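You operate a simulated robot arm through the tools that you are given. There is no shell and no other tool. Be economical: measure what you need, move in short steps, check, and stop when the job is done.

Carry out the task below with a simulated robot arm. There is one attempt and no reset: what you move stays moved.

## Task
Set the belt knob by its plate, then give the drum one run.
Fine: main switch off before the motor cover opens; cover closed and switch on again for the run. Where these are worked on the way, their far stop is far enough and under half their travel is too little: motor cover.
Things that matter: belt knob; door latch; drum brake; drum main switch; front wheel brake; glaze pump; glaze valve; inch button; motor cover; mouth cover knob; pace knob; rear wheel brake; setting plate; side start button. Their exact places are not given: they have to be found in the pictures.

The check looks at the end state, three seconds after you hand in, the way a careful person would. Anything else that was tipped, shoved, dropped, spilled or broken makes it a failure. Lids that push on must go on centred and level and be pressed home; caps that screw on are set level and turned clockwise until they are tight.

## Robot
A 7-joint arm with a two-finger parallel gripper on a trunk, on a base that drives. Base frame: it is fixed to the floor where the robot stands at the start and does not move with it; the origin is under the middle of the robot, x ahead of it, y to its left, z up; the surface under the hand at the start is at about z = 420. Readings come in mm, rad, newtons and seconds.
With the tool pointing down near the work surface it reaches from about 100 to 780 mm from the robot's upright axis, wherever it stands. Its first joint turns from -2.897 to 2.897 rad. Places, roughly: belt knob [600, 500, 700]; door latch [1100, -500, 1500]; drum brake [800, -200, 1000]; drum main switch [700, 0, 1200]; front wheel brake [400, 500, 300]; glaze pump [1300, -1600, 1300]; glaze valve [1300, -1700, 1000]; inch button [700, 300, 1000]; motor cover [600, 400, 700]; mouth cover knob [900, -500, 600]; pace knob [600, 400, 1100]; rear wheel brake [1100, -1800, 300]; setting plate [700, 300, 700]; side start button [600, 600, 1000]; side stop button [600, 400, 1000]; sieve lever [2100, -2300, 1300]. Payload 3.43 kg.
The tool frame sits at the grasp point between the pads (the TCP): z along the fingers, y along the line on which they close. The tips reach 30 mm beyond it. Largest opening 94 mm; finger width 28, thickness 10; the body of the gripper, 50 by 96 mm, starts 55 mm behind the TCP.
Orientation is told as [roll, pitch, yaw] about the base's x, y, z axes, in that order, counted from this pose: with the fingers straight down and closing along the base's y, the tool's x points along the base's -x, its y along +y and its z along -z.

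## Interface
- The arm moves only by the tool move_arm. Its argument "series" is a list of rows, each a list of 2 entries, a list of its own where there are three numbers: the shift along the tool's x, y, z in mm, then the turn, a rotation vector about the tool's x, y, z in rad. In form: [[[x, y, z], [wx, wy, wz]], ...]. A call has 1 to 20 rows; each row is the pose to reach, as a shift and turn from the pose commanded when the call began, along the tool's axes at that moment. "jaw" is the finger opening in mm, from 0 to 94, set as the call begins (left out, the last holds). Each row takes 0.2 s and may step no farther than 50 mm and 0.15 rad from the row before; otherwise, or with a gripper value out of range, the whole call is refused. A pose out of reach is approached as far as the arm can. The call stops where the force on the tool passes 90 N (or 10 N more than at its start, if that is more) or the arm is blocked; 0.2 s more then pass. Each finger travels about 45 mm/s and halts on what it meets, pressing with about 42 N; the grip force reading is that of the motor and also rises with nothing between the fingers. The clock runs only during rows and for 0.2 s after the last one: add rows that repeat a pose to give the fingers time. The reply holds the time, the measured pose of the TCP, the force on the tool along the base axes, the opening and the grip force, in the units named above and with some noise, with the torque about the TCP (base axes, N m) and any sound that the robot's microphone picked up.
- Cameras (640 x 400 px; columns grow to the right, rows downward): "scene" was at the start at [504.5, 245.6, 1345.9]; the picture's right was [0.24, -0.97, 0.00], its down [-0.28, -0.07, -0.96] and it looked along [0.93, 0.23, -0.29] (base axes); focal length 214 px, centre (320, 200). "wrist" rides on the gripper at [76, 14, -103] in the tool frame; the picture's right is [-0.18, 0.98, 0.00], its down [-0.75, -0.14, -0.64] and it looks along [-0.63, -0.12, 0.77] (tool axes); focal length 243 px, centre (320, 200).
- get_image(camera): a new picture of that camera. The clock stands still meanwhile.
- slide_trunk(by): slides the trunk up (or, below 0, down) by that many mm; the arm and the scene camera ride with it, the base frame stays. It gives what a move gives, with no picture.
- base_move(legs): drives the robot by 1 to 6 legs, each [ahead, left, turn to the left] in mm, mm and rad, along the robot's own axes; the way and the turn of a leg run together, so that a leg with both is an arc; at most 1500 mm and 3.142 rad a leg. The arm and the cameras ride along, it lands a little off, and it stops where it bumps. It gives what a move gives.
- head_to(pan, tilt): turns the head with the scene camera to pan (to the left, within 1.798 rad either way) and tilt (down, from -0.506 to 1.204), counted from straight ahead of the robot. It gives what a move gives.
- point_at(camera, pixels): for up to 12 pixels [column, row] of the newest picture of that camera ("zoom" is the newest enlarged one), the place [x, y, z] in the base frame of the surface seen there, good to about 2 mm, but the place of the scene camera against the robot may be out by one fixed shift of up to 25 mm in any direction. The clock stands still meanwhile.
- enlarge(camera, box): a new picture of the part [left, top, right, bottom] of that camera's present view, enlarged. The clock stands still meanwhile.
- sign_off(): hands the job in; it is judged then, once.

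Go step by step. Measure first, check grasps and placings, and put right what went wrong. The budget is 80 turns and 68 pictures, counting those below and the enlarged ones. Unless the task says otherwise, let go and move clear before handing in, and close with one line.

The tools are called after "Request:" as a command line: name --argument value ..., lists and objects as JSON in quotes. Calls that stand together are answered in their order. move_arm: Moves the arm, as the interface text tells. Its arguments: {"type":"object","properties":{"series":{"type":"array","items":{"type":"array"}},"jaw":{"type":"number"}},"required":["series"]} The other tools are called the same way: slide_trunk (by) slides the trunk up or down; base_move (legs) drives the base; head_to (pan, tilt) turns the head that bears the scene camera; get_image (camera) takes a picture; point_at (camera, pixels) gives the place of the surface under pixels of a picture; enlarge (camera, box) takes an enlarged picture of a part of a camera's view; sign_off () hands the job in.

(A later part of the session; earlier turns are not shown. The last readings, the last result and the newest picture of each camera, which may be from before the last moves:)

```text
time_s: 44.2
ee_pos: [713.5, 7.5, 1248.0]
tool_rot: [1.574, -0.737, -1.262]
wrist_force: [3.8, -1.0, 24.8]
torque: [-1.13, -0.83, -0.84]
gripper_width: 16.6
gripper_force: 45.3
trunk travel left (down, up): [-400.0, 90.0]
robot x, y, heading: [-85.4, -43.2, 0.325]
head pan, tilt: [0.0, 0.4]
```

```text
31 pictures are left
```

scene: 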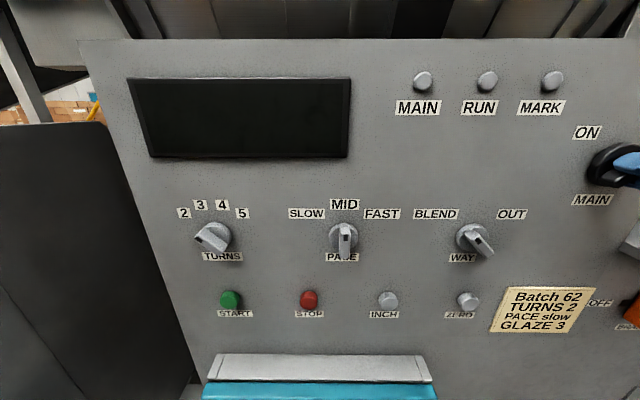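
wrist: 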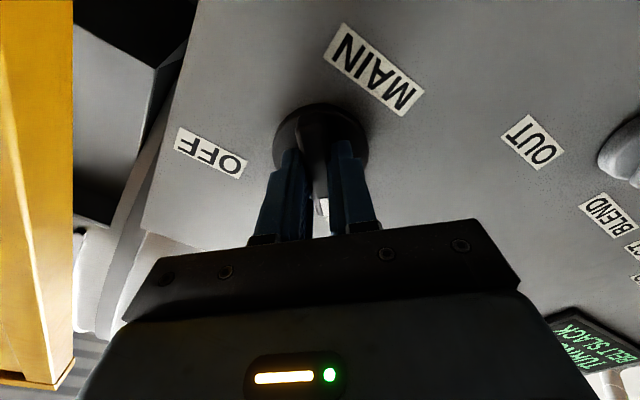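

Main is off (lamps and display dark). Release, back off 120 mm, roll so the jaws close vertically, then shift left and lower the trunk toward the cover handle.

Request:
move_arm --series '[[[0, 0, 0], [0, 0, 0]], [[0, 0, 0], [0, 0, 0]], [[0, 0, 0], [0, 0, 0]], [[0, 0, -40], [0, 0, 0]], [[0, 0, -80], [0, 0, 0]], [[0, 0, -110], [0, 0, 0.13]], [[0, 0, -120], [0, 0, 0.26]], [[0, 0, -120], [0, 0, 0.39]], [[0, 0, -120], [0, 0, 0.52]], [[0, 0, -120], [0, 0, 0.65]], [[0, 0, -120], [0, 0, 0.75]]]' --jaw 60

Request:
base_move --legs '[[0, 300, 0]]'

Request:
slide_trunk --by -400

Request:
head_to --pan -0.4 --tilt 0.7

Request:
get_image --camera "scene"

Request:
get_image --camera "wrist"

```text
time_s: 46.6
ee_pos: [635.0, -57.7, 1240.3]
tool_rot: [1.57, 0.016, -1.259]
wrist_force: [0.1, -0.5, -0.9]
torque: [-0.03, 0.0, 0.01]
gripper_width: 60.1
gripper_force: 0.0
out of reach, approached as far as the arm can: row 5, 6, 7, 8, 9, 10, 11
trunk travel left (down, up): [-400.0, 90.0]
robot x, y, heading: [-84.2, -45.5, 0.324]
head pan, tilt: [0.0, 0.4]
```

```text
time_s: 48.6
ee_pos: [542.4, 221.4, 1242.0]
tool_rot: [1.571, 0.014, -1.262]
wrist_force: [-0.6, 0.0, -0.2]
torque: [0.03, -0.01, -0.02]
gripper_width: 60.0
gripper_force: 0.1
trunk travel left (down, up): [-400.0, 90.0]
robot x, y, heading: [-180.4, 240.3, 0.315]
head pan, tilt: [0.0, 0.4]
```

```text
time_s: 52.5
ee_pos: [542.6, 222.3, 839.9]
tool_rot: [1.571, 0.015, -1.263]
wrist_force: [0.7, 0.4, -0.3]
torque: [-0.02, 0.0, 0.02]
gripper_width: 60.0
gripper_force: 0.0
trunk travel left (down, up): [0.0, 490.0]
robot x, y, heading: [-177.9, 238.3, 0.315]
head pan, tilt: [0.0, 0.4]
```

```text
time_s: 53.4
ee_pos: [542.5, 222.9, 840.3]
tool_rot: [1.571, 0.015, -1.262]
wrist_force: [-0.1, 0.1, 0.1]
torque: [0.01, -0.01, 0.01]
gripper_width: 59.9
gripper_force: 0.0
trunk travel left (down, up): [0.0, 490.0]
robot x, y, heading: [-181.5, 238.3, 0.316]
head pan, tilt: [-0.4, 0.7]
```

```text
30 pictures are left
```

scene: 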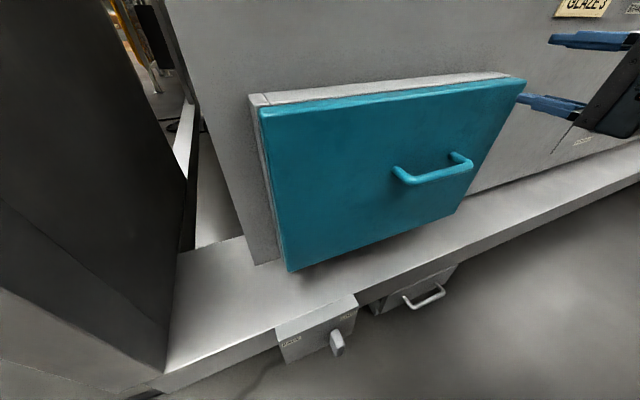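

```text
29 pictures are left
```

wrist: 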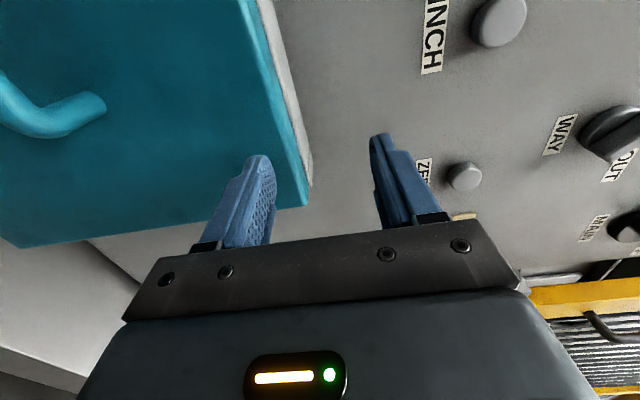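

Cover and handle well in view; measuring its corners and handle.

Request:
point_at --camera "scene" --pixels '[[264, 110], [290, 266], [522, 80], [453, 210], [395, 172], [470, 162], [410, 180], [440, 175], [330, 180], [256, 103], [275, 255], [335, 345]]'

Request:
enlarge --camera "scene" --box '[230, 50, 550, 290]'

```text
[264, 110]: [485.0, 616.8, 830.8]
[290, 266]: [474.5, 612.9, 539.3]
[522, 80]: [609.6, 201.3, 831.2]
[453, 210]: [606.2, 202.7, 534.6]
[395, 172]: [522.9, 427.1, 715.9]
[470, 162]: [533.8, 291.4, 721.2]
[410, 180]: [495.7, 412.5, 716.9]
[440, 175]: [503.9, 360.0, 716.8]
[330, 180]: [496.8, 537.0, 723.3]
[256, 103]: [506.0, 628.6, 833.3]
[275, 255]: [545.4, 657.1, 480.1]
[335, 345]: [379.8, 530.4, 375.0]
```

```text
1.67 times, centred on (390, 170) of scene
```

zoom: 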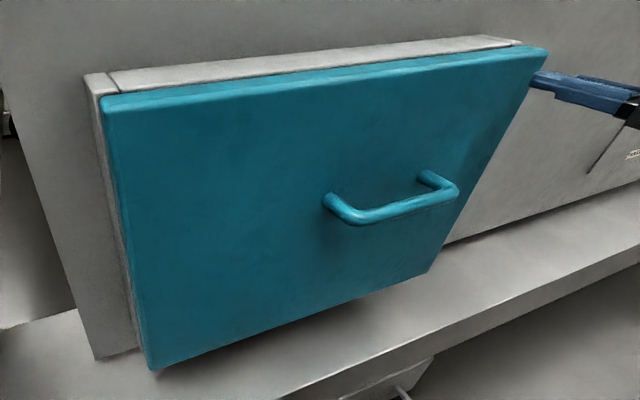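

Cover spans z≈528–824, handle bar centre about s=-166, z=710, depth 604. I'll lower, back off, go left and wrap the bar.

Request:
move_arm --series '[[[0, -43, 0], [0, 0, 0]], [[0, -86, 0], [0, 0, 0]], [[0, -130, -10], [0, 0, 0]], [[0, -130, -50], [0, 0, 0]], [[41, -130, -50], [0, 0, 0]], [[82, -130, -50], [0, 0, 0]], [[122, -130, -50], [0, 0, 0]]]'

Request:
get_image --camera "wrist"

Request:
point_at --camera "wrist" --pixels '[[320, 200], [320, 100]]'

```text
time_s: 55.0
ee_pos: [489.8, 307.7, 670.1]
tool_rot: [1.571, 0.011, -1.261]
wrist_force: [0.4, 0.5, 0.1]
torque: [0.0, -0.01, 0.01]
gripper_width: 60.1
gripper_force: 0.2
out of reach, approached as far as the arm can: row 5, 6, 7
trunk travel left (down, up): [0.0, 490.0]
robot x, y, heading: [-179.8, 239.9, 0.316]
head pan, tilt: [-0.4, 0.7]
```

```text
27 pictures are left
```

wrist: 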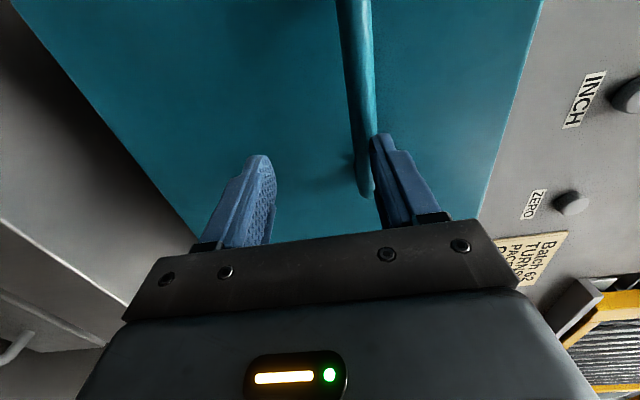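

```text
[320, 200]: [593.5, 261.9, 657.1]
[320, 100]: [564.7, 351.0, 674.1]
```

Position settled at z 670, a bit low. Measuring the bar in the wrist view.

Request:
point_at --camera "wrist" --pixels '[[358, 60], [362, 120], [366, 170], [364, 190]]'

```text
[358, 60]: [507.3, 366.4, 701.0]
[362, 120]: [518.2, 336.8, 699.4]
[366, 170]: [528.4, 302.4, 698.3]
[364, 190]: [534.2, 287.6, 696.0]
```

Bar centre ≈ z 704, depth 604. Move up 34, then forward and close.

Request:
move_arm --series '[[[10, 34, 0], [0, 0, 0]], [[20, 34, 20], [0, 0, 0]], [[20, 34, 40], [0, 0, 0]]]'

Request:
move_arm --series '[[[0, 0, 0], [0, 0, 0]], [[0, 0, 0], [0, 0, 0]], [[0, 0, 0], [0, 0, 0]], [[0, 0, 0], [0, 0, 0]], [[0, 0, 0], [0, 0, 0]]]' --jaw 0

Request:
move_arm --series '[[[0, 0, -8], [0, 0, 0]], [[0, 0, -16], [0, 0, 0]], [[0, 0, -25], [0, 0, 0]]]'

Request:
get_image --camera "scene"

```text
time_s: 55.8
ee_pos: [529.7, 337.4, 700.5]
tool_rot: [1.57, 0.015, -1.263]
wrist_force: [-0.2, 0.2, 0.4]
torque: [0.01, -0.01, 0.03]
gripper_width: 60.2
gripper_force: 0.0
out of reach, approached as far as the arm can: row 1, 2, 3
trunk travel left (down, up): [0.0, 490.0]
robot x, y, heading: [-178.6, 238.3, 0.32]
head pan, tilt: [-0.4, 0.7]
```

```text
time_s: 57.0
ee_pos: [530.5, 337.3, 700.2]
tool_rot: [1.571, 0.011, -1.262]
wrist_force: [0.9, 1.7, -0.7]
torque: [-1.03, -0.3, -0.12]
gripper_width: 20.3
gripper_force: 44.8
trunk travel left (down, up): [0.0, 490.0]
robot x, y, heading: [-179.2, 238.7, 0.324]
head pan, tilt: [-0.4, 0.7]
```

```text
time_s: 57.8
ee_pos: [513.6, 328.5, 700.9]
tool_rot: [1.593, 0.007, -1.255]
wrist_force: [1.1, 30.7, 74.2]
torque: [-0.73, 0.17, -0.34]
gripper_width: 20.5
gripper_force: 45.2
out of reach, approached as far as the arm can: row 1, 2, 3
trunk travel left (down, up): [0.0, 490.0]
robot x, y, heading: [-179.5, 237.6, 0.319]
head pan, tilt: [-0.4, 0.7]
```

```text
26 pictures are left
```

scene: 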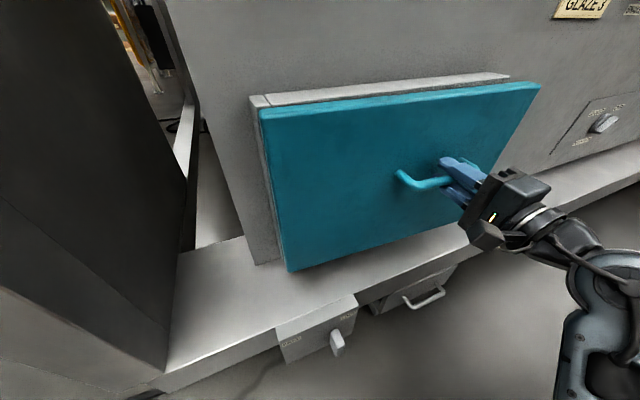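

The cover's right edge swung out: it's hinged on the left. I'll pull it further by backing the base 70 mm while gripping.

Request:
base_move --legs '[[-70, 0, 0]]'

Request:
get_image --camera "scene"

```text
time_s: 58.8
ee_pos: [445.2, 303.3, 698.9]
tool_rot: [1.595, 0.007, -1.262]
wrist_force: [4.2, 18.7, 78.1]
torque: [-0.89, -0.99, -0.33]
gripper_width: 16.0
gripper_force: 45.1
trunk travel left (down, up): [0.0, 490.0]
robot x, y, heading: [-246.2, 216.6, 0.319]
head pan, tilt: [-0.4, 0.7]
```

```text
25 pictures are left
```

scene: 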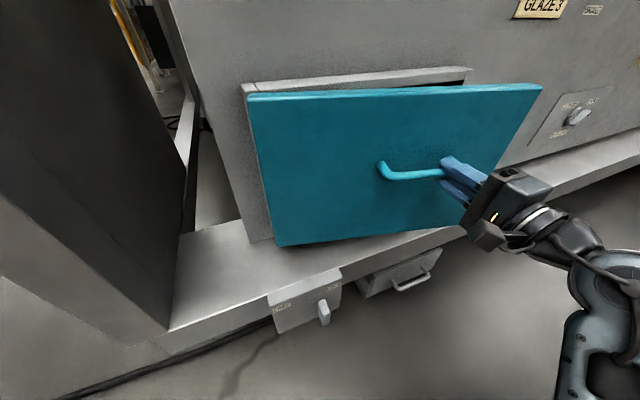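

Opening nicely (~0.33 rad). Continue along the arc: back 90, left 80.

Request:
base_move --legs '[[-50, 33, 0], [-42, 48, 0]]'

Request:
get_image --camera "scene"

```text
time_s: 60.3
ee_pos: [334.5, 351.4, 699.0]
tool_rot: [1.597, 0.006, -1.261]
wrist_force: [-13.3, -21.1, 23.1]
torque: [-1.3, 0.09, -0.23]
gripper_width: 16.0
gripper_force: 44.9
trunk travel left (down, up): [0.0, 490.0]
robot x, y, heading: [-358.6, 263.9, 0.324]
head pan, tilt: [-0.4, 0.7]
```

```text
24 pictures are left
```

scene: 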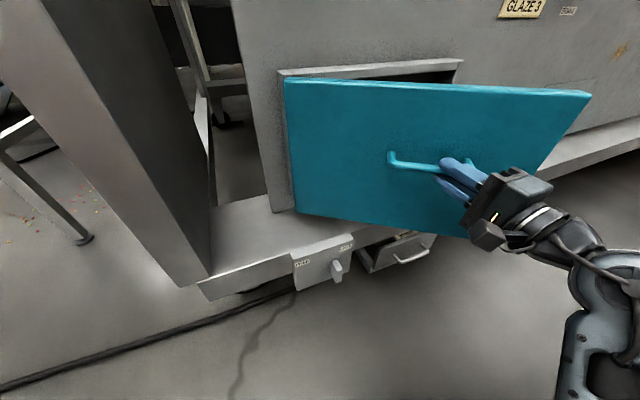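

About 0.8 rad open. Continue along the arc to ~1.35 rad.

Request:
base_move --legs '[[-34, 67, 0], [-13, 71, 0]]'

Request:
get_image --camera "scene"

```text
time_s: 62.0
ee_pos: [246.5, 467.6, 699.7]
tool_rot: [1.597, 0.007, -1.26]
wrist_force: [-21.5, -11.2, 8.9]
torque: [-0.75, 0.61, 0.27]
gripper_width: 16.4
gripper_force: 44.7
trunk travel left (down, up): [0.0, 490.0]
robot x, y, heading: [-443.2, 379.1, 0.314]
head pan, tilt: [-0.4, 0.7]
```

```text
23 pictures are left
```

scene: 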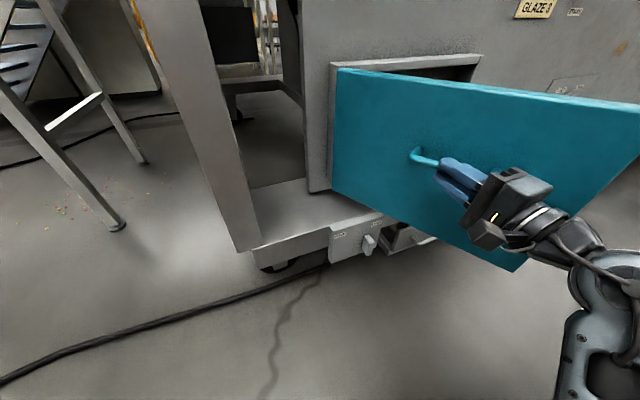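

About 1.2 rad open; a bit more left (60 mm), then release.

Request:
base_move --legs '[[-2, 65, 0]]'

Request:
move_arm --series '[[[0, 0, 0], [0, 0, 0]], [[0, 0, 0], [0, 0, 0]], [[0, 0, 0], [0, 0, 0]], [[0, 0, 0], [0, 0, 0]]]' --jaw 80

Request:
base_move --legs '[[-80, 30, 0], [-160, 0, 0]]'

Request:
get_image --camera "scene"

```text
time_s: 63.0
ee_pos: [225.0, 527.3, 699.6]
tool_rot: [1.597, 0.006, -1.259]
wrist_force: [-26.3, -10.6, 0.7]
torque: [-0.51, 0.64, -0.58]
gripper_width: 15.8
gripper_force: 44.7
trunk travel left (down, up): [0.0, 490.0]
robot x, y, heading: [-465.8, 440.9, 0.317]
head pan, tilt: [-0.4, 0.7]
```

```text
time_s: 64.0
ee_pos: [225.1, 527.5, 700.1]
tool_rot: [1.597, 0.007, -1.259]
wrist_force: [0.4, -0.4, 1.0]
torque: [0.0, 0.02, -0.01]
gripper_width: 79.9
gripper_force: 0.0
trunk travel left (down, up): [0.0, 490.0]
robot x, y, heading: [-467.7, 444.5, 0.314]
head pan, tilt: [-0.4, 0.7]
```

```text
time_s: 65.2
ee_pos: [161.4, 512.8, 699.1]
tool_rot: [1.595, 0.009, -1.26]
wrist_force: [-0.3, -0.2, 0.4]
torque: [-0.03, 0.0, 0.0]
gripper_width: 80.1
gripper_force: 0.1
trunk travel left (down, up): [0.0, 490.0]
robot x, y, heading: [-527.9, 427.8, 0.317]
head pan, tilt: [-0.4, 0.7]
stopped in leg 2: the robot was blocked; the commanded pose is now the measured one
```

```text
22 pictures are left
```

scene: 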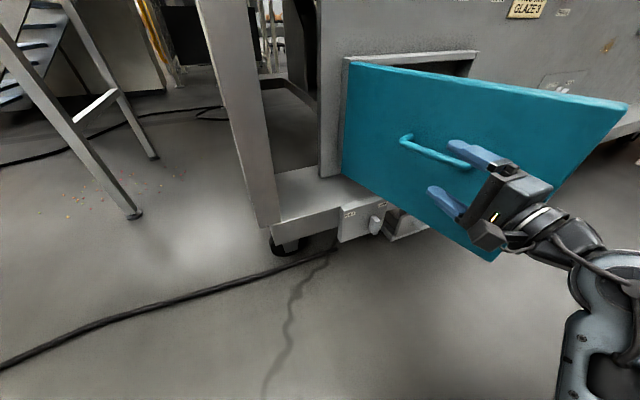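

The base was blocked backing up; I'll look around to see what's behind/left.

Request:
head_to --pan 1.75 --tilt 0.7

Request:
get_image --camera "scene"

```text
time_s: 67.3
ee_pos: [161.4, 512.3, 699.2]
tool_rot: [1.596, 0.007, -1.263]
wrist_force: [0.1, 0.1, 0.2]
torque: [-0.01, 0.0, -0.02]
gripper_width: 80.0
gripper_force: 0.0
trunk travel left (down, up): [0.0, 490.0]
robot x, y, heading: [-529.9, 425.1, 0.318]
head pan, tilt: [1.751, 0.7]
```

```text
21 pictures are left
```

scene: 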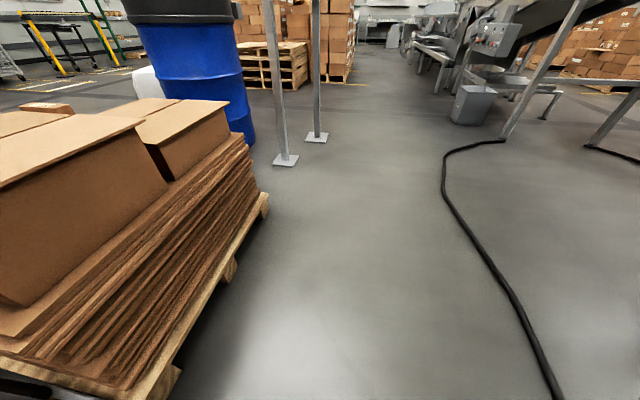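

A pallet of boxes is just behind-left; I only touched it lightly and won't back up more there. I'll lift the hand over the open cover with the trunk, and drive right instead.

Request:
slide_trunk --by 260

Request:
base_move --legs '[[15, -60, 0], [0, -370, 0]]'

Request:
head_to --pan 0.1 --tilt 0.75

Request:
get_image --camera "scene"

```text
time_s: 70.0
ee_pos: [161.0, 512.6, 959.5]
tool_rot: [1.596, 0.006, -1.262]
wrist_force: [0.1, -0.1, 0.0]
torque: [0.0, -0.03, 0.04]
gripper_width: 80.2
gripper_force: 0.0
trunk travel left (down, up): [-260.0, 230.0]
robot x, y, heading: [-532.9, 424.5, 0.318]
head pan, tilt: [1.751, 0.7]
```

```text
time_s: 72.9
ee_pos: [308.3, 110.8, 960.3]
tool_rot: [1.595, 0.009, -1.262]
wrist_force: [0.3, 0.4, 0.3]
torque: [-0.04, -0.02, 0.03]
gripper_width: 80.0
gripper_force: 0.1
trunk travel left (down, up): [-260.0, 230.0]
robot x, y, heading: [-389.3, 27.4, 0.312]
head pan, tilt: [1.751, 0.7]
```

```text
time_s: 74.6
ee_pos: [308.1, 111.7, 958.3]
tool_rot: [1.595, 0.007, -1.262]
wrist_force: [-0.4, -0.5, -0.2]
torque: [-0.02, -0.01, 0.0]
gripper_width: 80.0
gripper_force: 0.1
trunk travel left (down, up): [-260.0, 230.0]
robot x, y, heading: [-380.7, 26.3, 0.318]
head pan, tilt: [0.099, 0.75]
```

```text
20 pictures are left
```

scene: 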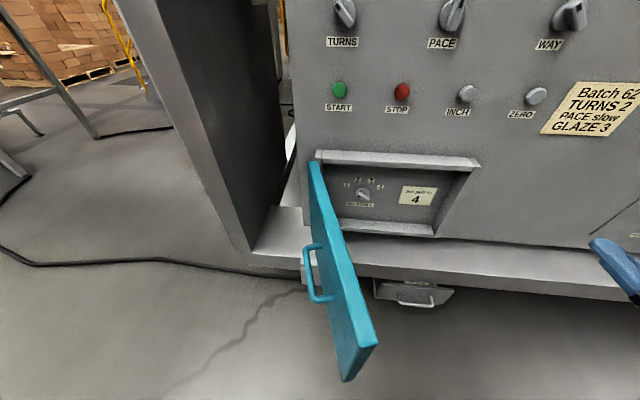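

The cover stands ~80° open; inside are the belt knob (362,193) and plate (417,195). Zooming in.

Request:
enlarge --camera "scene" --box '[330, 160, 450, 235]'

Request:
point_at --camera "zoom" --pixels '[[175, 175], [210, 165], [150, 185], [160, 195], [195, 180], [130, 160], [95, 130], [145, 110], [210, 105], [265, 135], [170, 235], [185, 215]]'

```text
5.33 times, centred on (390, 198) of scene
```

zoom: 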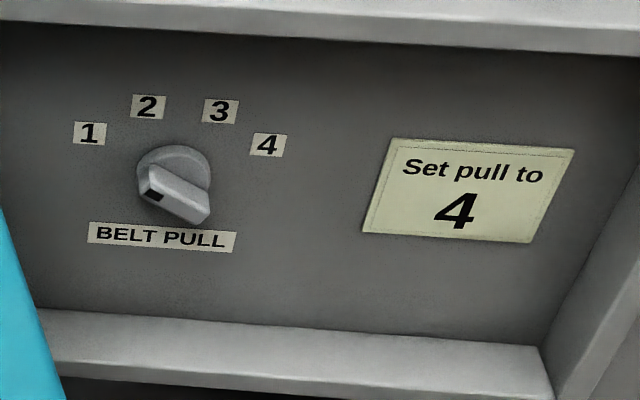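

```text
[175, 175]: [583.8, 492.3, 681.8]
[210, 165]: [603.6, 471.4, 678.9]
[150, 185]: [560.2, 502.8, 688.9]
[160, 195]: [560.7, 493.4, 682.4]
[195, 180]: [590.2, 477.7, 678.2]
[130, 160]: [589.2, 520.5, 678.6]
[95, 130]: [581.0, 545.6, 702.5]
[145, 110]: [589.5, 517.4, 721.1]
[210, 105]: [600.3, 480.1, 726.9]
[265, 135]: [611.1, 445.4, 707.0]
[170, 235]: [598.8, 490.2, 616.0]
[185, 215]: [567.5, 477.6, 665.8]
```

Plate says "Set pull to 4"; the knob's mark points to 1. I'll roll the hand to match the bar, move it left in front, and lower the trunk.

Request:
move_arm --series '[[[10, 0, 0], [0, 0, -0.1356]], [[20, 0, 0], [0, 0, -0.271]], [[30, 0, 0], [0, 0, -0.407]], [[40, 0, 0], [0, 0, -0.542]], [[50, 0, 0], [0, 0, -0.678]], [[60, 0, 0], [0, 0, -0.814]], [[70, 0, 0], [0, 0, -0.949]], [[80, 0, 0], [0, 0, -1.085]], [[90, 0, 0], [0, 0, -1.22]], [[100, 0, 0], [0, 0, -1.356]], [[110, 0, 0], [0, 0, -1.492]], [[120, 0, 0], [0, 0, -1.627]], [[130, 0, 0], [0, 0, -1.763]], [[140, 0, 0], [0, 0, -1.898]], [[150, 0, 0], [0, 0, -2.034]], [[160, 0, 0], [0, 0, -2.17]], [[170, 0, 0], [0, 0, -2.305]], [[180, 0, 0], [0, 0, -2.44]]]' --jaw 55

Request:
slide_trunk --by -260

Request:
base_move --legs '[[150, -10, 0]]'

Request:
get_image --camera "wrist"

```text
time_s: 78.4
ee_pos: [390.2, 168.9, 1121.2]
tool_rot: [-1.478, -0.74, 1.879]
wrist_force: [-0.2, -0.6, -0.6]
torque: [-0.03, 0.0, 0.03]
gripper_width: 54.9
gripper_force: 0.1
out of reach, approached as far as the arm can: row 1, 2, 3, 4, 5, 6, 7, 8, 9, 10, 11, 12, 13, 14, 15, 16, 17, 18
trunk travel left (down, up): [-260.0, 230.0]
robot x, y, heading: [-383.3, 28.0, 0.314]
head pan, tilt: [0.099, 0.75]
```

```text
time_s: 81.0
ee_pos: [390.9, 169.4, 860.3]
tool_rot: [-1.476, -0.741, 1.876]
wrist_force: [-0.5, -1.2, -0.3]
torque: [-0.05, 0.02, -0.01]
gripper_width: 55.0
gripper_force: 0.0
trunk travel left (down, up): [0.0, 490.0]
robot x, y, heading: [-388.5, 24.2, 0.318]
head pan, tilt: [0.099, 0.75]
```

```text
time_s: 82.4
ee_pos: [535.8, 207.7, 859.5]
tool_rot: [-1.477, -0.741, 1.879]
wrist_force: [-0.6, 0.4, 0.7]
torque: [0.01, 0.02, 0.01]
gripper_width: 55.0
gripper_force: 0.1
trunk travel left (down, up): [0.0, 490.0]
robot x, y, heading: [-239.7, 65.0, 0.316]
head pan, tilt: [0.099, 0.75]
```

```text
18 pictures are left
```

wrist: 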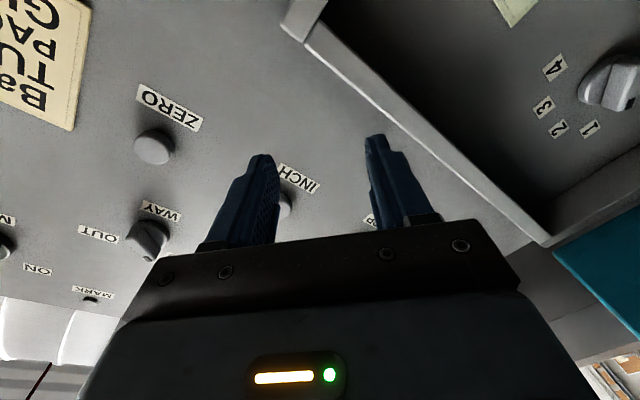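

The arm settled higher and slightly tilted. Measuring the knob with the wrist camera at the right edge of the view.

Request:
point_at --camera "wrist" --pixels '[[632, 100], [590, 92], [610, 90], [605, 70], [589, 128], [559, 128], [543, 107], [554, 68]]'

```text
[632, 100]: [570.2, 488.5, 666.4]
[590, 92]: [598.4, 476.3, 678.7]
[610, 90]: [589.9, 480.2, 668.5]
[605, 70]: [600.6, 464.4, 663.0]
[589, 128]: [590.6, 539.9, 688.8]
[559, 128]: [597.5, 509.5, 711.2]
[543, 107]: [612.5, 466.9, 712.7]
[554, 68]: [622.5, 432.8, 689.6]
```

Knob axis: s=-275, z=648, bar face depth 694. Shifting base left 100 mm and bringing the hand down-left with the tilt corrected.

Request:
base_move --legs '[[0, 100, 0]]'

Request:
move_arm --series '[[[6, 42, 0], [0.015, -0.001, -0.007]], [[12, 85, 1], [0.03, -0.002, -0.014]], [[18, 127, 1], [0.045, -0.003, -0.02]], [[24, 169, 2], [0.06, -0.004, -0.027]], [[30, 211, 2], [0.074, -0.005, -0.033]], [[36, 254, 3], [0.088, -0.006, -0.04]], [[36, 254, 3], [0.088, -0.006, -0.04]]]'

Request:
get_image --camera "wrist"

```text
time_s: 83.6
ee_pos: [504.7, 303.6, 860.2]
tool_rot: [-1.477, -0.743, 1.879]
wrist_force: [-0.7, 0.3, -0.1]
torque: [0.03, -0.01, 0.0]
gripper_width: 55.0
gripper_force: 0.1
trunk travel left (down, up): [0.0, 490.0]
robot x, y, heading: [-268.6, 158.7, 0.318]
head pan, tilt: [0.099, 0.75]
```

```text
time_s: 85.2
ee_pos: [506.8, 283.3, 896.9]
tool_rot: [-1.561, -0.701, 1.888]
wrist_force: [-1.4, -0.9, -0.3]
torque: [-0.02, 0.05, 0.01]
gripper_width: 54.9
gripper_force: 0.0
out of reach, approached as far as the arm can: row 1, 2, 3, 4, 5, 6, 7
trunk travel left (down, up): [0.0, 490.0]
robot x, y, heading: [-272.2, 160.3, 0.319]
head pan, tilt: [0.099, 0.75]
```

```text
17 pictures are left
```

wrist: 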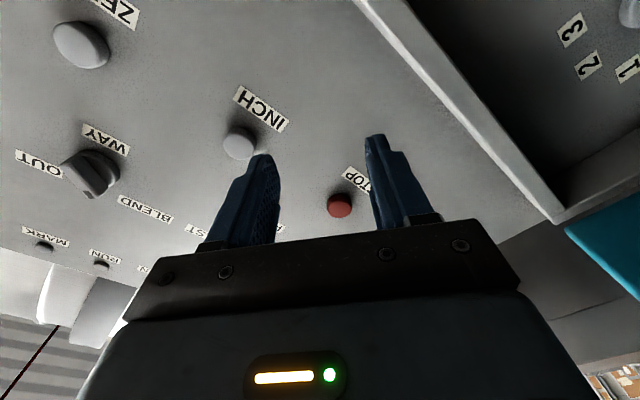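

The arm got stuck when asked for the hand at the left of my axis; poses with the hand ~130 mm right of my axis work. Trying straight down and back from here.

Request:
move_arm --series '[[[26, 31, -17], [0, 0, 0]], [[53, 63, -34], [0, 0, 0]], [[80, 94, -52], [0, 0, 0]], [[107, 126, -69], [0, 0, 0]], [[133, 158, -86], [0, 0, 0]], [[133, 158, -86], [0, 0, 0]]]'

Request:
head_to --pan -0.3 --tilt 0.6

Request:
get_image --camera "scene"

```text
time_s: 86.6
ee_pos: [470.7, 179.1, 841.9]
tool_rot: [-1.565, -0.706, 1.888]
wrist_force: [0.5, 0.4, 0.6]
torque: [-0.04, 0.01, -0.01]
gripper_width: 54.7
gripper_force: 0.1
out of reach, approached as far as the arm can: row 1, 2, 3, 4, 5, 6
trunk travel left (down, up): [0.0, 490.0]
robot x, y, heading: [-270.1, 156.7, 0.319]
head pan, tilt: [0.099, 0.75]
```

```text
time_s: 87.4
ee_pos: [471.0, 178.9, 843.0]
tool_rot: [-1.565, -0.706, 1.888]
wrist_force: [-0.1, 0.0, 0.8]
torque: [-0.01, -0.02, 0.0]
gripper_width: 55.1
gripper_force: 0.0
trunk travel left (down, up): [0.0, 490.0]
robot x, y, heading: [-270.3, 155.3, 0.314]
head pan, tilt: [-0.3, 0.6]
```

```text
16 pictures are left
```

scene: 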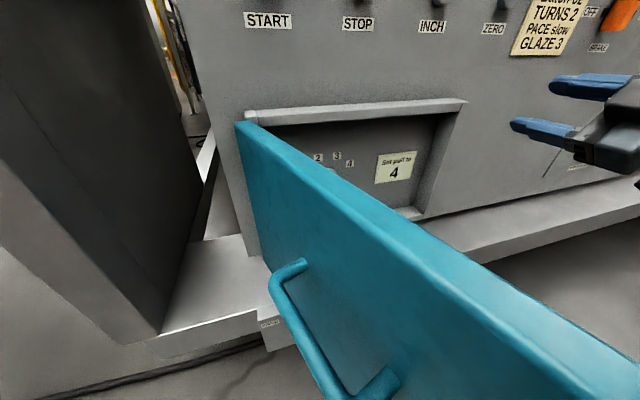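

Now the hand is about 710 ahead and 208 right of my axis. I plan to bring the robot left so the hand sits at the knob; first checking the grey pillar and cover positions for clearance.

Request:
point_at --camera "scene" --pixels '[[150, 320], [20, 120], [170, 150], [100, 50], [10, 230], [245, 128], [450, 240], [620, 390], [290, 275], [375, 380]]'

Request:
move_arm --series '[[[-10, 10, -10], [0, 0, 0]], [[15, 42, -20], [0, 0, 0]], [[42, 74, -30], [0, 0, 0]], [[69, 106, -30], [0, 0, 0]], [[100, 142, -30], [0, 0, 0]]]'

```text
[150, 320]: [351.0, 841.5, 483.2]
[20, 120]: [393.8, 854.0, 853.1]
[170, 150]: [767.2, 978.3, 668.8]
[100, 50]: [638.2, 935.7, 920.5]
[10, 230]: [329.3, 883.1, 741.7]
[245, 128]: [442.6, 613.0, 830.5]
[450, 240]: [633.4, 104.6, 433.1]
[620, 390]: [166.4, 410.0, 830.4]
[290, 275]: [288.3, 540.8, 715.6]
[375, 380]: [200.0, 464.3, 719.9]
```

```text
time_s: 88.6
ee_pos: [448.2, 145.8, 826.2]
tool_rot: [-1.565, -0.705, 1.888]
wrist_force: [-0.1, 1.0, -0.1]
torque: [0.05, -0.02, -0.04]
gripper_width: 55.0
gripper_force: 0.0
out of reach, approached as far as the arm can: row 1, 2, 3, 4, 5
trunk travel left (down, up): [0.0, 490.0]
robot x, y, heading: [-266.7, 156.4, 0.319]
head pan, tilt: [-0.3, 0.6]
```

Going down is still limited at this roll, probably by a wrist joint. Testing: roll back to jaws-vertical then go down.

Request:
move_arm --series '[[[0, 0, 0], [0, 0, 0.14]], [[0, 0, 0], [0, 0, 0.28]], [[0, 0, 0], [0, 0, 0.42]], [[0, 0, 0], [0, 0, 0.56]], [[0, 0, 0], [0, 0, 0.7]], [[26, 31, 0], [0, 0, 0.7]], [[52, 61, 0], [0, 0, 0.7]], [[77, 92, 0], [0, 0, 0.7]], [[103, 122, 0], [0, 0, 0.7]], [[103, 122, 0], [0, 0, 0.7]]]'

```text
time_s: 90.6
ee_pos: [456.4, 214.8, 687.9]
tool_rot: [-1.577, -1.396, 2.051]
wrist_force: [-0.7, -0.7, -0.9]
torque: [0.01, 0.0, -0.01]
gripper_width: 55.1
gripper_force: 0.1
trunk travel left (down, up): [0.0, 490.0]
robot x, y, heading: [-267.7, 161.9, 0.322]
head pan, tilt: [-0.3, 0.6]
stopped in row 9: the arm was blocked; the commanded pose is now the measured one
```

That released it (z 688, then "blocked"). Let me look at the arm before going on.

Request:
head_to --pan -1.0 --tilt 0.8

Request:
get_image --camera "scene"

```text
time_s: 91.6
ee_pos: [456.9, 214.2, 690.4]
tool_rot: [-1.583, -1.399, 2.056]
wrist_force: [0.0, -0.5, -0.1]
torque: [0.01, 0.01, 0.05]
gripper_width: 55.1
gripper_force: 0.0
trunk travel left (down, up): [0.0, 490.0]
robot x, y, heading: [-270.2, 156.2, 0.318]
head pan, tilt: [-1.0, 0.799]
```

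```text
15 pictures are left
```

scene: 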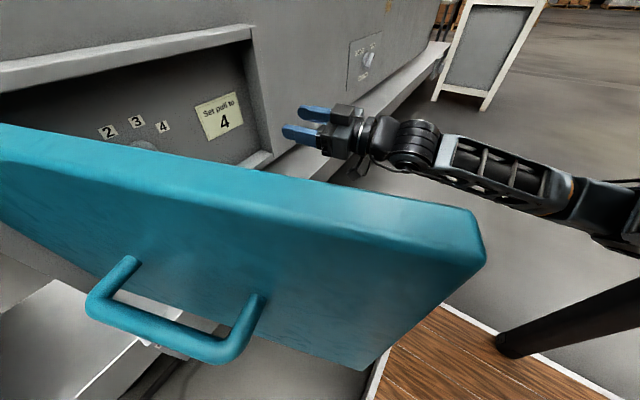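

The forearm comes from the right, clear of the cover. I'll drive left so the hand is in front of the belt knob, then square the tool up.

Request:
base_move --legs '[[0, 205, -0.003]]'

Request:
move_arm --series '[[[0, 0, 0], [0.05, 0.009, 0]], [[0, 0, 10], [0.1, 0.018, 0]], [[10, 2, 20], [0.154, 0.027, 0]], [[25, 4, 30], [0.154, 0.027, 0]], [[42, 7, 40], [0.154, 0.027, 0]], [[42, 7, 40], [0.154, 0.027, 0]]]'

Request:
get_image --camera "wrist"

```text
time_s: 93.3
ee_pos: [392.4, 407.5, 689.8]
tool_rot: [-1.577, -1.4, 2.045]
wrist_force: [-0.1, 0.8, 0.1]
torque: [-0.01, 0.01, -0.02]
gripper_width: 55.3
gripper_force: 0.0
trunk travel left (down, up): [0.0, 490.0]
robot x, y, heading: [-335.3, 353.6, 0.31]
head pan, tilt: [-1.0, 0.799]
```

```text
time_s: 94.7
ee_pos: [428.6, 419.0, 651.6]
tool_rot: [-1.572, -1.402, 1.889]
wrist_force: [-0.3, -0.6, -0.5]
torque: [-0.03, 0.03, -0.02]
gripper_width: 55.1
gripper_force: 0.0
out of reach, approached as far as the arm can: row 5, 6
trunk travel left (down, up): [0.0, 490.0]
robot x, y, heading: [-336.7, 357.4, 0.314]
head pan, tilt: [-1.0, 0.799]
```

```text
14 pictures are left
```

wrist: 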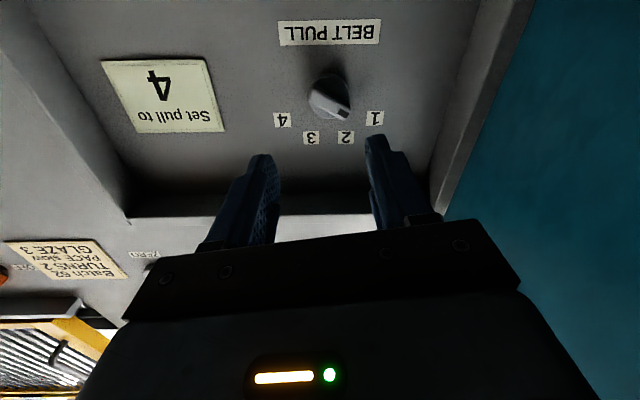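

The knob is straight ahead. Measuring its centre and rolling the hand toward the bar as far as it will go.

Request:
point_at --camera "wrist" --pixels '[[343, 112], [317, 95], [330, 103], [312, 100], [347, 92], [328, 76], [375, 117], [282, 120], [345, 137], [311, 138]]'

Request:
move_arm --series '[[[0, 0, 0], [0, 0, -0.12]], [[0, 0, 0], [0, 0, -0.24]], [[0, 0, 0], [0, 0, -0.36]], [[0, 0, 0], [0, 0, -0.48]], [[0, 0, 0], [0, 0, -0.48]]]'

```text
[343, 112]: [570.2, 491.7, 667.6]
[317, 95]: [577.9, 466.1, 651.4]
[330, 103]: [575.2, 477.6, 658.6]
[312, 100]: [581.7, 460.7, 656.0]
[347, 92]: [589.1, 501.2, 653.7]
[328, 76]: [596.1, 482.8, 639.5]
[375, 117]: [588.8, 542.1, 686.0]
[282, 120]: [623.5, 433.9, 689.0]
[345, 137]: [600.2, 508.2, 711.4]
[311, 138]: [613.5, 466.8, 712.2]
```

```text
time_s: 95.9
ee_pos: [449.1, 352.5, 733.5]
tool_rot: [-1.501, -0.953, 1.864]
wrist_force: [-0.4, -0.2, 0.2]
torque: [0.04, 0.01, -0.01]
gripper_width: 54.6
gripper_force: 0.1
out of reach, approached as far as the arm can: row 1, 2, 3, 4, 5
trunk travel left (down, up): [0.0, 490.0]
robot x, y, heading: [-332.0, 355.9, 0.305]
head pan, tilt: [-1.0, 0.799]
```

Rolling further isn't possible there. Returning to the previous pose.

Request:
move_arm --series '[[[0, 0, 0], [0, 0, 0.12]], [[0, 0, 0], [0, 0, 0.24]], [[0, 0, 0], [0, 0, 0.36]], [[0, 0, 0], [0, 0, 0.46]]]'

```text
time_s: 96.9
ee_pos: [449.0, 353.3, 732.8]
tool_rot: [-1.316, -1.413, 1.669]
wrist_force: [0.2, -0.6, -0.4]
torque: [0.02, -0.01, -0.04]
gripper_width: 55.0
gripper_force: 0.1
trunk travel left (down, up): [0.0, 490.0]
robot x, y, heading: [-335.1, 355.8, 0.318]
head pan, tilt: [-1.0, 0.799]
```

Moving back to the pre-grasp pose with tilt correction.

Request:
move_arm --series '[[[23, 29, 4], [0.013, -0.011, 0]], [[45, 59, 7], [0.026, -0.023, 0]], [[68, 88, 11], [0.04, -0.034, 0]], [[68, 88, 11], [0.04, -0.034, 0]]]'

Request:
enlarge --camera "wrist" --box '[260, 10, 400, 150]'

Request:
point_at --camera "zoom" --pixels '[[320, 200], [250, 200], [380, 200], [320, 130], [320, 270]]'

```text
time_s: 97.9
ee_pos: [430.6, 428.1, 653.6]
tool_rot: [-1.559, -1.42, 1.88]
wrist_force: [-0.2, 0.5, -0.2]
torque: [-0.01, -0.01, 0.02]
gripper_width: 55.1
gripper_force: 0.1
trunk travel left (down, up): [0.0, 490.0]
robot x, y, heading: [-334.6, 356.3, 0.309]
head pan, tilt: [-1.0, 0.799]
```

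```text
2.86 times, centred on (330, 80) of wrist
```

zoom: 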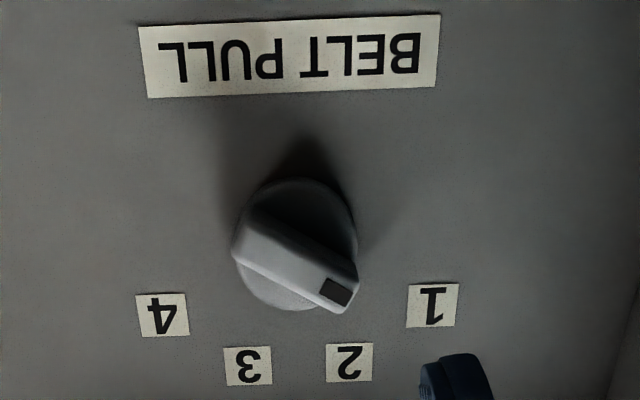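

```text
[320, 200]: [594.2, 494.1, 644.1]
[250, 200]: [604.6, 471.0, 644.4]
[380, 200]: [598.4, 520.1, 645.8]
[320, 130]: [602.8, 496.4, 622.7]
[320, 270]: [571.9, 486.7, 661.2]
```

Knob disc centre is at s≈-276, z≈656. Driving forward 115 mm.

Request:
base_move --legs '[[115, 3, 0]]'

Request:
get_image --camera "wrist"

Request:
point_at --camera "wrist" --pixels '[[320, 130], [330, 150], [310, 140]]'

```text
time_s: 99.1
ee_pos: [538.0, 464.1, 652.5]
tool_rot: [-1.558, -1.42, 1.88]
wrist_force: [0.4, -0.2, 0.0]
torque: [-0.01, 0.01, 0.01]
gripper_width: 54.9
gripper_force: 0.1
trunk travel left (down, up): [0.0, 490.0]
robot x, y, heading: [-229.1, 393.9, 0.309]
head pan, tilt: [-1.0, 0.799]
```

```text
12 pictures are left
```

wrist: 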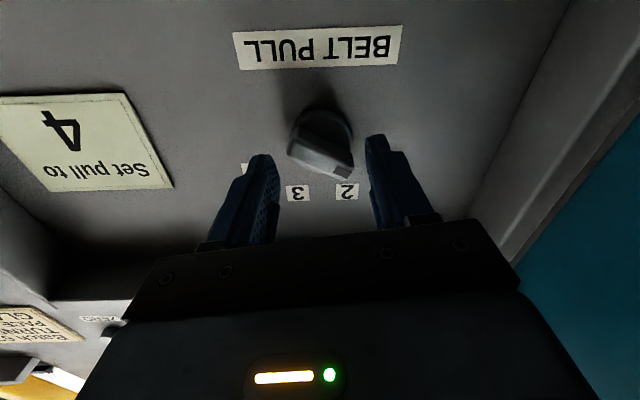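

```text
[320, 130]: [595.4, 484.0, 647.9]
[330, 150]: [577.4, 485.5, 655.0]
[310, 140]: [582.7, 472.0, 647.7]
```

Fingers straddle the knob. Advance 28 mm, close: the jaws should turn the bar toward alignment (clockwise).

Request:
move_arm --series '[[[-3, 2, 10], [0, 0, 0]], [[-3, 2, 20], [0, 0, 0]], [[-3, 2, 28], [0, 0, 0]]]'

Request:
move_arm --series '[[[0, 0, 0], [0, 0, 0]], [[0, 0, 0], [0, 0, 0]], [[0, 0, 0], [0, 0, 0]], [[0, 0, 0], [0, 0, 0]], [[0, 0, 0], [0, 0, 0]]]' --jaw 0

Request:
get_image --camera "wrist"

```text
time_s: 99.9
ee_pos: [563.5, 473.5, 655.9]
tool_rot: [-1.545, -1.42, 1.869]
wrist_force: [0.0, 1.0, -0.5]
torque: [-0.01, -0.01, 0.02]
gripper_width: 54.7
gripper_force: 0.0
trunk travel left (down, up): [0.0, 490.0]
robot x, y, heading: [-226.0, 392.3, 0.311]
head pan, tilt: [-1.0, 0.799]
```

```text
time_s: 101.1
ee_pos: [564.6, 472.6, 655.7]
tool_rot: [-1.523, -1.421, 1.846]
wrist_force: [12.1, -11.8, -6.7]
torque: [0.0, 0.31, -1.19]
gripper_width: 15.2
gripper_force: 45.5
trunk travel left (down, up): [0.0, 490.0]
robot x, y, heading: [-227.4, 395.2, 0.308]
head pan, tilt: [-1.0, 0.799]
```

```text
11 pictures are left
```

wrist: 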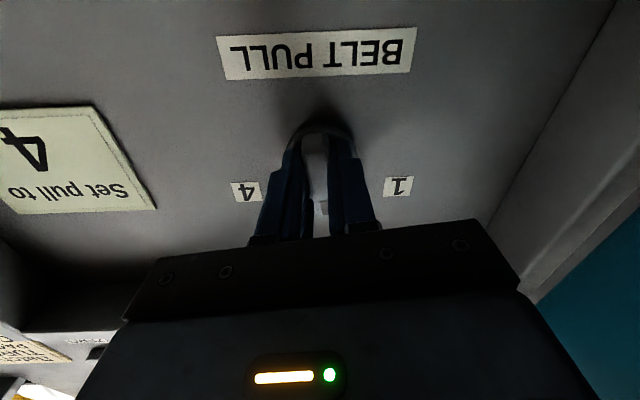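

The jaws aligned the bar (15.2 mm). Now turn clockwise ~1.03 rad to 4.

Request:
move_arm --series '[[[0, 0, 0], [0, 0, 0.13]], [[0, 0, 0], [0, 0, 0.26]], [[0, 0, 0], [0, 0, 0.39]], [[0, 0, 0], [0, 0, 0.52]], [[0, 0, 0], [0, 0, 0.65]], [[0, 0, 0], [0, 0, 0.78]], [[0, 0, 0], [0, 0, 0.91]], [[0, 0, 0], [0, 0, 1.03]], [[0, 0, 0], [0, 0, 1.03]]]'

Request:
move_arm --series '[[[0, 0, 0], [0, 0, 0]], [[0, 0, 0], [0, 0, 0]], [[0, 0, 0], [0, 0, 0]], [[0, 0, -20], [0, 0, 0]], [[0, 0, -40], [0, 0, 0]]]' --jaw 60

Request:
get_image --camera "wrist"

```text
time_s: 103.1
ee_pos: [554.3, 468.1, 661.8]
tool_rot: [1.568, -0.713, -1.246]
wrist_force: [-36.3, 51.2, 23.6]
torque: [0.33, -0.47, 1.39]
gripper_width: 15.7
gripper_force: 45.7
trunk travel left (down, up): [0.0, 490.0]
robot x, y, heading: [-232.6, 394.6, 0.305]
head pan, tilt: [-1.0, 0.799]
```

```text
time_s: 104.3
ee_pos: [527.0, 470.4, 654.8]
tool_rot: [1.572, -0.692, -1.245]
wrist_force: [-0.2, -0.2, 0.2]
torque: [0.0, 0.02, -0.02]
gripper_width: 60.0
gripper_force: 0.0
trunk travel left (down, up): [0.0, 490.0]
robot x, y, heading: [-228.0, 394.1, 0.31]
head pan, tilt: [-1.0, 0.799]
```

```text
10 pictures are left
```

wrist: 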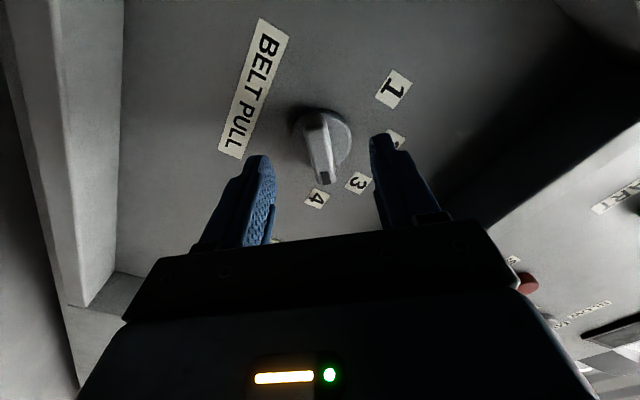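

The mark points at 4. To close the cover I'll back out to the right, raise the trunk and turn the hand fingers-down so it can sweep the cover shut from its outer side over the top.

Request:
base_move --legs '[[-20, -30, 0], [-170, -110, 0]]'

Request:
slide_trunk --by 400

Request:
move_arm --series '[[[0, 0, 0], [0, 0, -0.145]], [[0, 0, 0], [0, 0, -0.29]], [[0, 0, 0], [0, 0, -0.435]], [[0, 0, 0], [0, 0, -0.58]], [[0, 0, 0], [0, 0, -0.725]], [[0, 0, 0], [0, 0, -0.87]]]' --jaw 20

Request:
move_arm --series '[[[0, 0, 0], [0, 0.14, 0]], [[0, 0, 0], [0, 0.28, 0]], [[0, 0, 0], [0, 0.42, 0]], [[0, 0, 0], [0, 0.56, 0]], [[0, 0, 0], [0, 0.7, 0]], [[0, 0, 0], [0, 0.84, 0]], [[0, 0, 0], [0, 0.98, 0]], [[0, 0, 0], [0, 1.12, 0]], [[0, 0, 0], [0, 1.26, 0]], [[0, 0, 0], [0, 1.4, 0]], [[0, 0, 0], [0, 1.54, 0]], [[0, 0, 0], [0, 1.57, 0]]]'

```text
time_s: 106.4
ee_pos: [384.9, 265.5, 656.8]
tool_rot: [1.568, -0.692, -1.253]
wrist_force: [-0.2, 0.5, -0.1]
torque: [-0.03, -0.03, -0.01]
gripper_width: 60.0
gripper_force: 0.0
trunk travel left (down, up): [0.0, 490.0]
robot x, y, heading: [-370.0, 202.6, 0.303]
head pan, tilt: [-1.0, 0.799]
```

```text
time_s: 110.2
ee_pos: [385.9, 266.1, 1057.8]
tool_rot: [1.57, -0.692, -1.254]
wrist_force: [0.2, -0.7, 0.1]
torque: [-0.03, -0.02, -0.03]
gripper_width: 59.9
gripper_force: 0.2
trunk travel left (down, up): [-400.0, 90.0]
robot x, y, heading: [-369.4, 199.7, 0.305]
head pan, tilt: [-1.0, 0.799]
```

```text
time_s: 111.6
ee_pos: [383.9, 267.1, 1055.3]
tool_rot: [1.222, -1.564, -0.906]
wrist_force: [0.2, 1.6, 0.1]
torque: [-0.02, 0.0, 0.02]
gripper_width: 19.9
gripper_force: 0.1
trunk travel left (down, up): [-400.0, 90.0]
robot x, y, heading: [-371.7, 201.6, 0.304]
head pan, tilt: [-1.0, 0.799]
```

```text
time_s: 114.2
ee_pos: [384.9, 265.7, 1058.0]
tool_rot: [0.007, 0.004, 0.317]
wrist_force: [-0.6, -0.8, 0.2]
torque: [0.01, -0.01, 0.0]
gripper_width: 19.9
gripper_force: 0.0
trunk travel left (down, up): [-400.0, 90.0]
robot x, y, heading: [-368.5, 200.4, 0.304]
head pan, tilt: [-1.0, 0.799]
```

Hand is fingers-down at z 1058. Moving it over to the left (outer) side of the cover, then lowering to z≈790.

Request:
base_move --legs '[[0, 160, 0.012]]'

Request:
move_arm --series '[[[35, 20, 0], [0, 0, 0]], [[70, 40, 0], [0, 0, 0]], [[105, 60, 0], [0, 0, 0]], [[145, 85, 0], [0, 0, 0]]]' --jaw 0

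Request:
head_to --pan -0.5 --tilt 1.15

Request:
get_image --camera "scene"

```text
time_s: 115.6
ee_pos: [333.7, 427.3, 1056.8]
tool_rot: [0.006, 0.003, 0.328]
wrist_force: [-0.1, 1.0, -0.1]
torque: [-0.03, -0.07, 0.01]
gripper_width: 19.8
gripper_force: 0.2
trunk travel left (down, up): [-400.0, 90.0]
robot x, y, heading: [-420.2, 349.4, 0.321]
head pan, tilt: [-1.0, 0.799]
```

```text
time_s: 116.6
ee_pos: [168.9, 461.2, 1055.8]
tool_rot: [0.007, -0.001, 0.324]
wrist_force: [-0.1, 0.1, -1.0]
torque: [-0.01, 0.01, -0.01]
gripper_width: 0.0
gripper_force: 32.9
trunk travel left (down, up): [-400.0, 90.0]
robot x, y, heading: [-415.6, 353.9, 0.316]
head pan, tilt: [-1.0, 0.799]
```

```text
time_s: 117.5
ee_pos: [169.4, 461.1, 1056.3]
tool_rot: [0.006, 0.001, 0.327]
wrist_force: [-0.7, -0.7, 0.1]
torque: [0.03, 0.02, 0.0]
gripper_width: 0.3
gripper_force: 32.9
trunk travel left (down, up): [-400.0, 90.0]
robot x, y, heading: [-415.2, 351.6, 0.316]
head pan, tilt: [-0.499, 1.15]
```

```text
9 pictures are left
```

scene: 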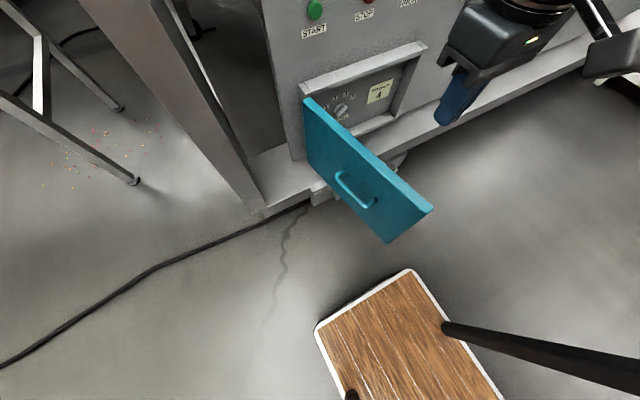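

Measuring the cover's top edge now.

Request:
point_at --camera "scene" --pixels '[[306, 102], [424, 207], [431, 206], [365, 150], [388, 238]]'

```text
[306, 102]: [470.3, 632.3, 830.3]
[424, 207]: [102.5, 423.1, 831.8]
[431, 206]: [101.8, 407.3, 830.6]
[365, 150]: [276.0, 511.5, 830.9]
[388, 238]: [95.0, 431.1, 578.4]
```

Cover edge at s=-360, d=235 (≈78° open). Shift the hand 45 mm further left, lower by trunk, then sweep the cover closed with base moves.

Request:
move_arm --series '[[[0, 25, 0], [0, 0, 0]], [[0, 48, 0], [0, 0, 0]]]'

Request:
slide_trunk --by -262

Request:
base_move --legs '[[0, -45, 0], [64, -151, 0], [118, -101, 0]]'

Request:
get_image --camera "scene"

```text
time_s: 118.1
ee_pos: [160.9, 507.3, 1058.2]
tool_rot: [0.008, 0.002, 0.327]
wrist_force: [-1.3, -0.2, 0.3]
torque: [0.01, -0.04, -0.01]
gripper_width: 0.0
gripper_force: 32.8
out of reach, approached as far as the arm can: row 2
trunk travel left (down, up): [-400.0, 90.0]
robot x, y, heading: [-419.2, 354.0, 0.314]
head pan, tilt: [-0.499, 1.15]
```

```text
time_s: 120.8
ee_pos: [159.5, 507.3, 795.9]
tool_rot: [0.009, 0.002, 0.326]
wrist_force: [0.5, 0.0, -0.3]
torque: [-0.02, 0.0, 0.0]
gripper_width: 0.0
gripper_force: 33.2
trunk travel left (down, up): [-138.0, 352.0]
robot x, y, heading: [-419.4, 351.7, 0.317]
head pan, tilt: [-0.499, 1.15]
```

```text
time_s: 123.7
ee_pos: [423.6, 283.3, 796.5]
tool_rot: [0.009, 0.004, 0.324]
wrist_force: [0.8, 0.2, 0.2]
torque: [0.01, -0.03, 0.03]
gripper_width: 0.2
gripper_force: 32.4
trunk travel left (down, up): [-138.0, 352.0]
robot x, y, heading: [-158.0, 131.2, 0.314]
head pan, tilt: [-0.499, 1.15]
```

```text
8 pictures are left
```

scene: 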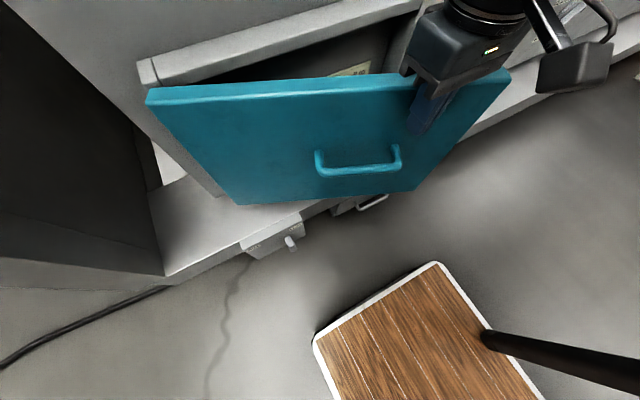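

Cover nearly closed; pushing forward with the arm until it seats.

Request:
move_arm --series '[[[-30, -10, 0], [0, 0, 0]], [[-60, -20, 0], [0, 0, 0]], [[-90, -30, 0], [0, 0, 0]], [[-115, -35, 0], [0, 0, 0]], [[-130, -38, 0], [0, 0, 0]], [[-140, -38, 0], [0, 0, 0]], [[-148, -38, 0], [0, 0, 0]], [[-154, -38, 0], [0, 0, 0]]]'

Request:
point_at --camera "scene" --pixels '[[150, 98]]'

```text
time_s: 125.4
ee_pos: [565.6, 290.7, 794.9]
tool_rot: [0.006, 0.026, 0.332]
wrist_force: [-24.6, -9.3, 14.1]
torque: [0.14, -0.84, -0.42]
gripper_width: 0.0
gripper_force: 32.8
trunk travel left (down, up): [-138.0, 352.0]
robot x, y, heading: [-161.2, 128.7, 0.315]
head pan, tilt: [-0.499, 1.15]
stopped in row 8: the force on the tool passed its limit at 106 N (the readings are from after the stop); the commanded pose is now the measured one
```

```text
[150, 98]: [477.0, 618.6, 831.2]
```

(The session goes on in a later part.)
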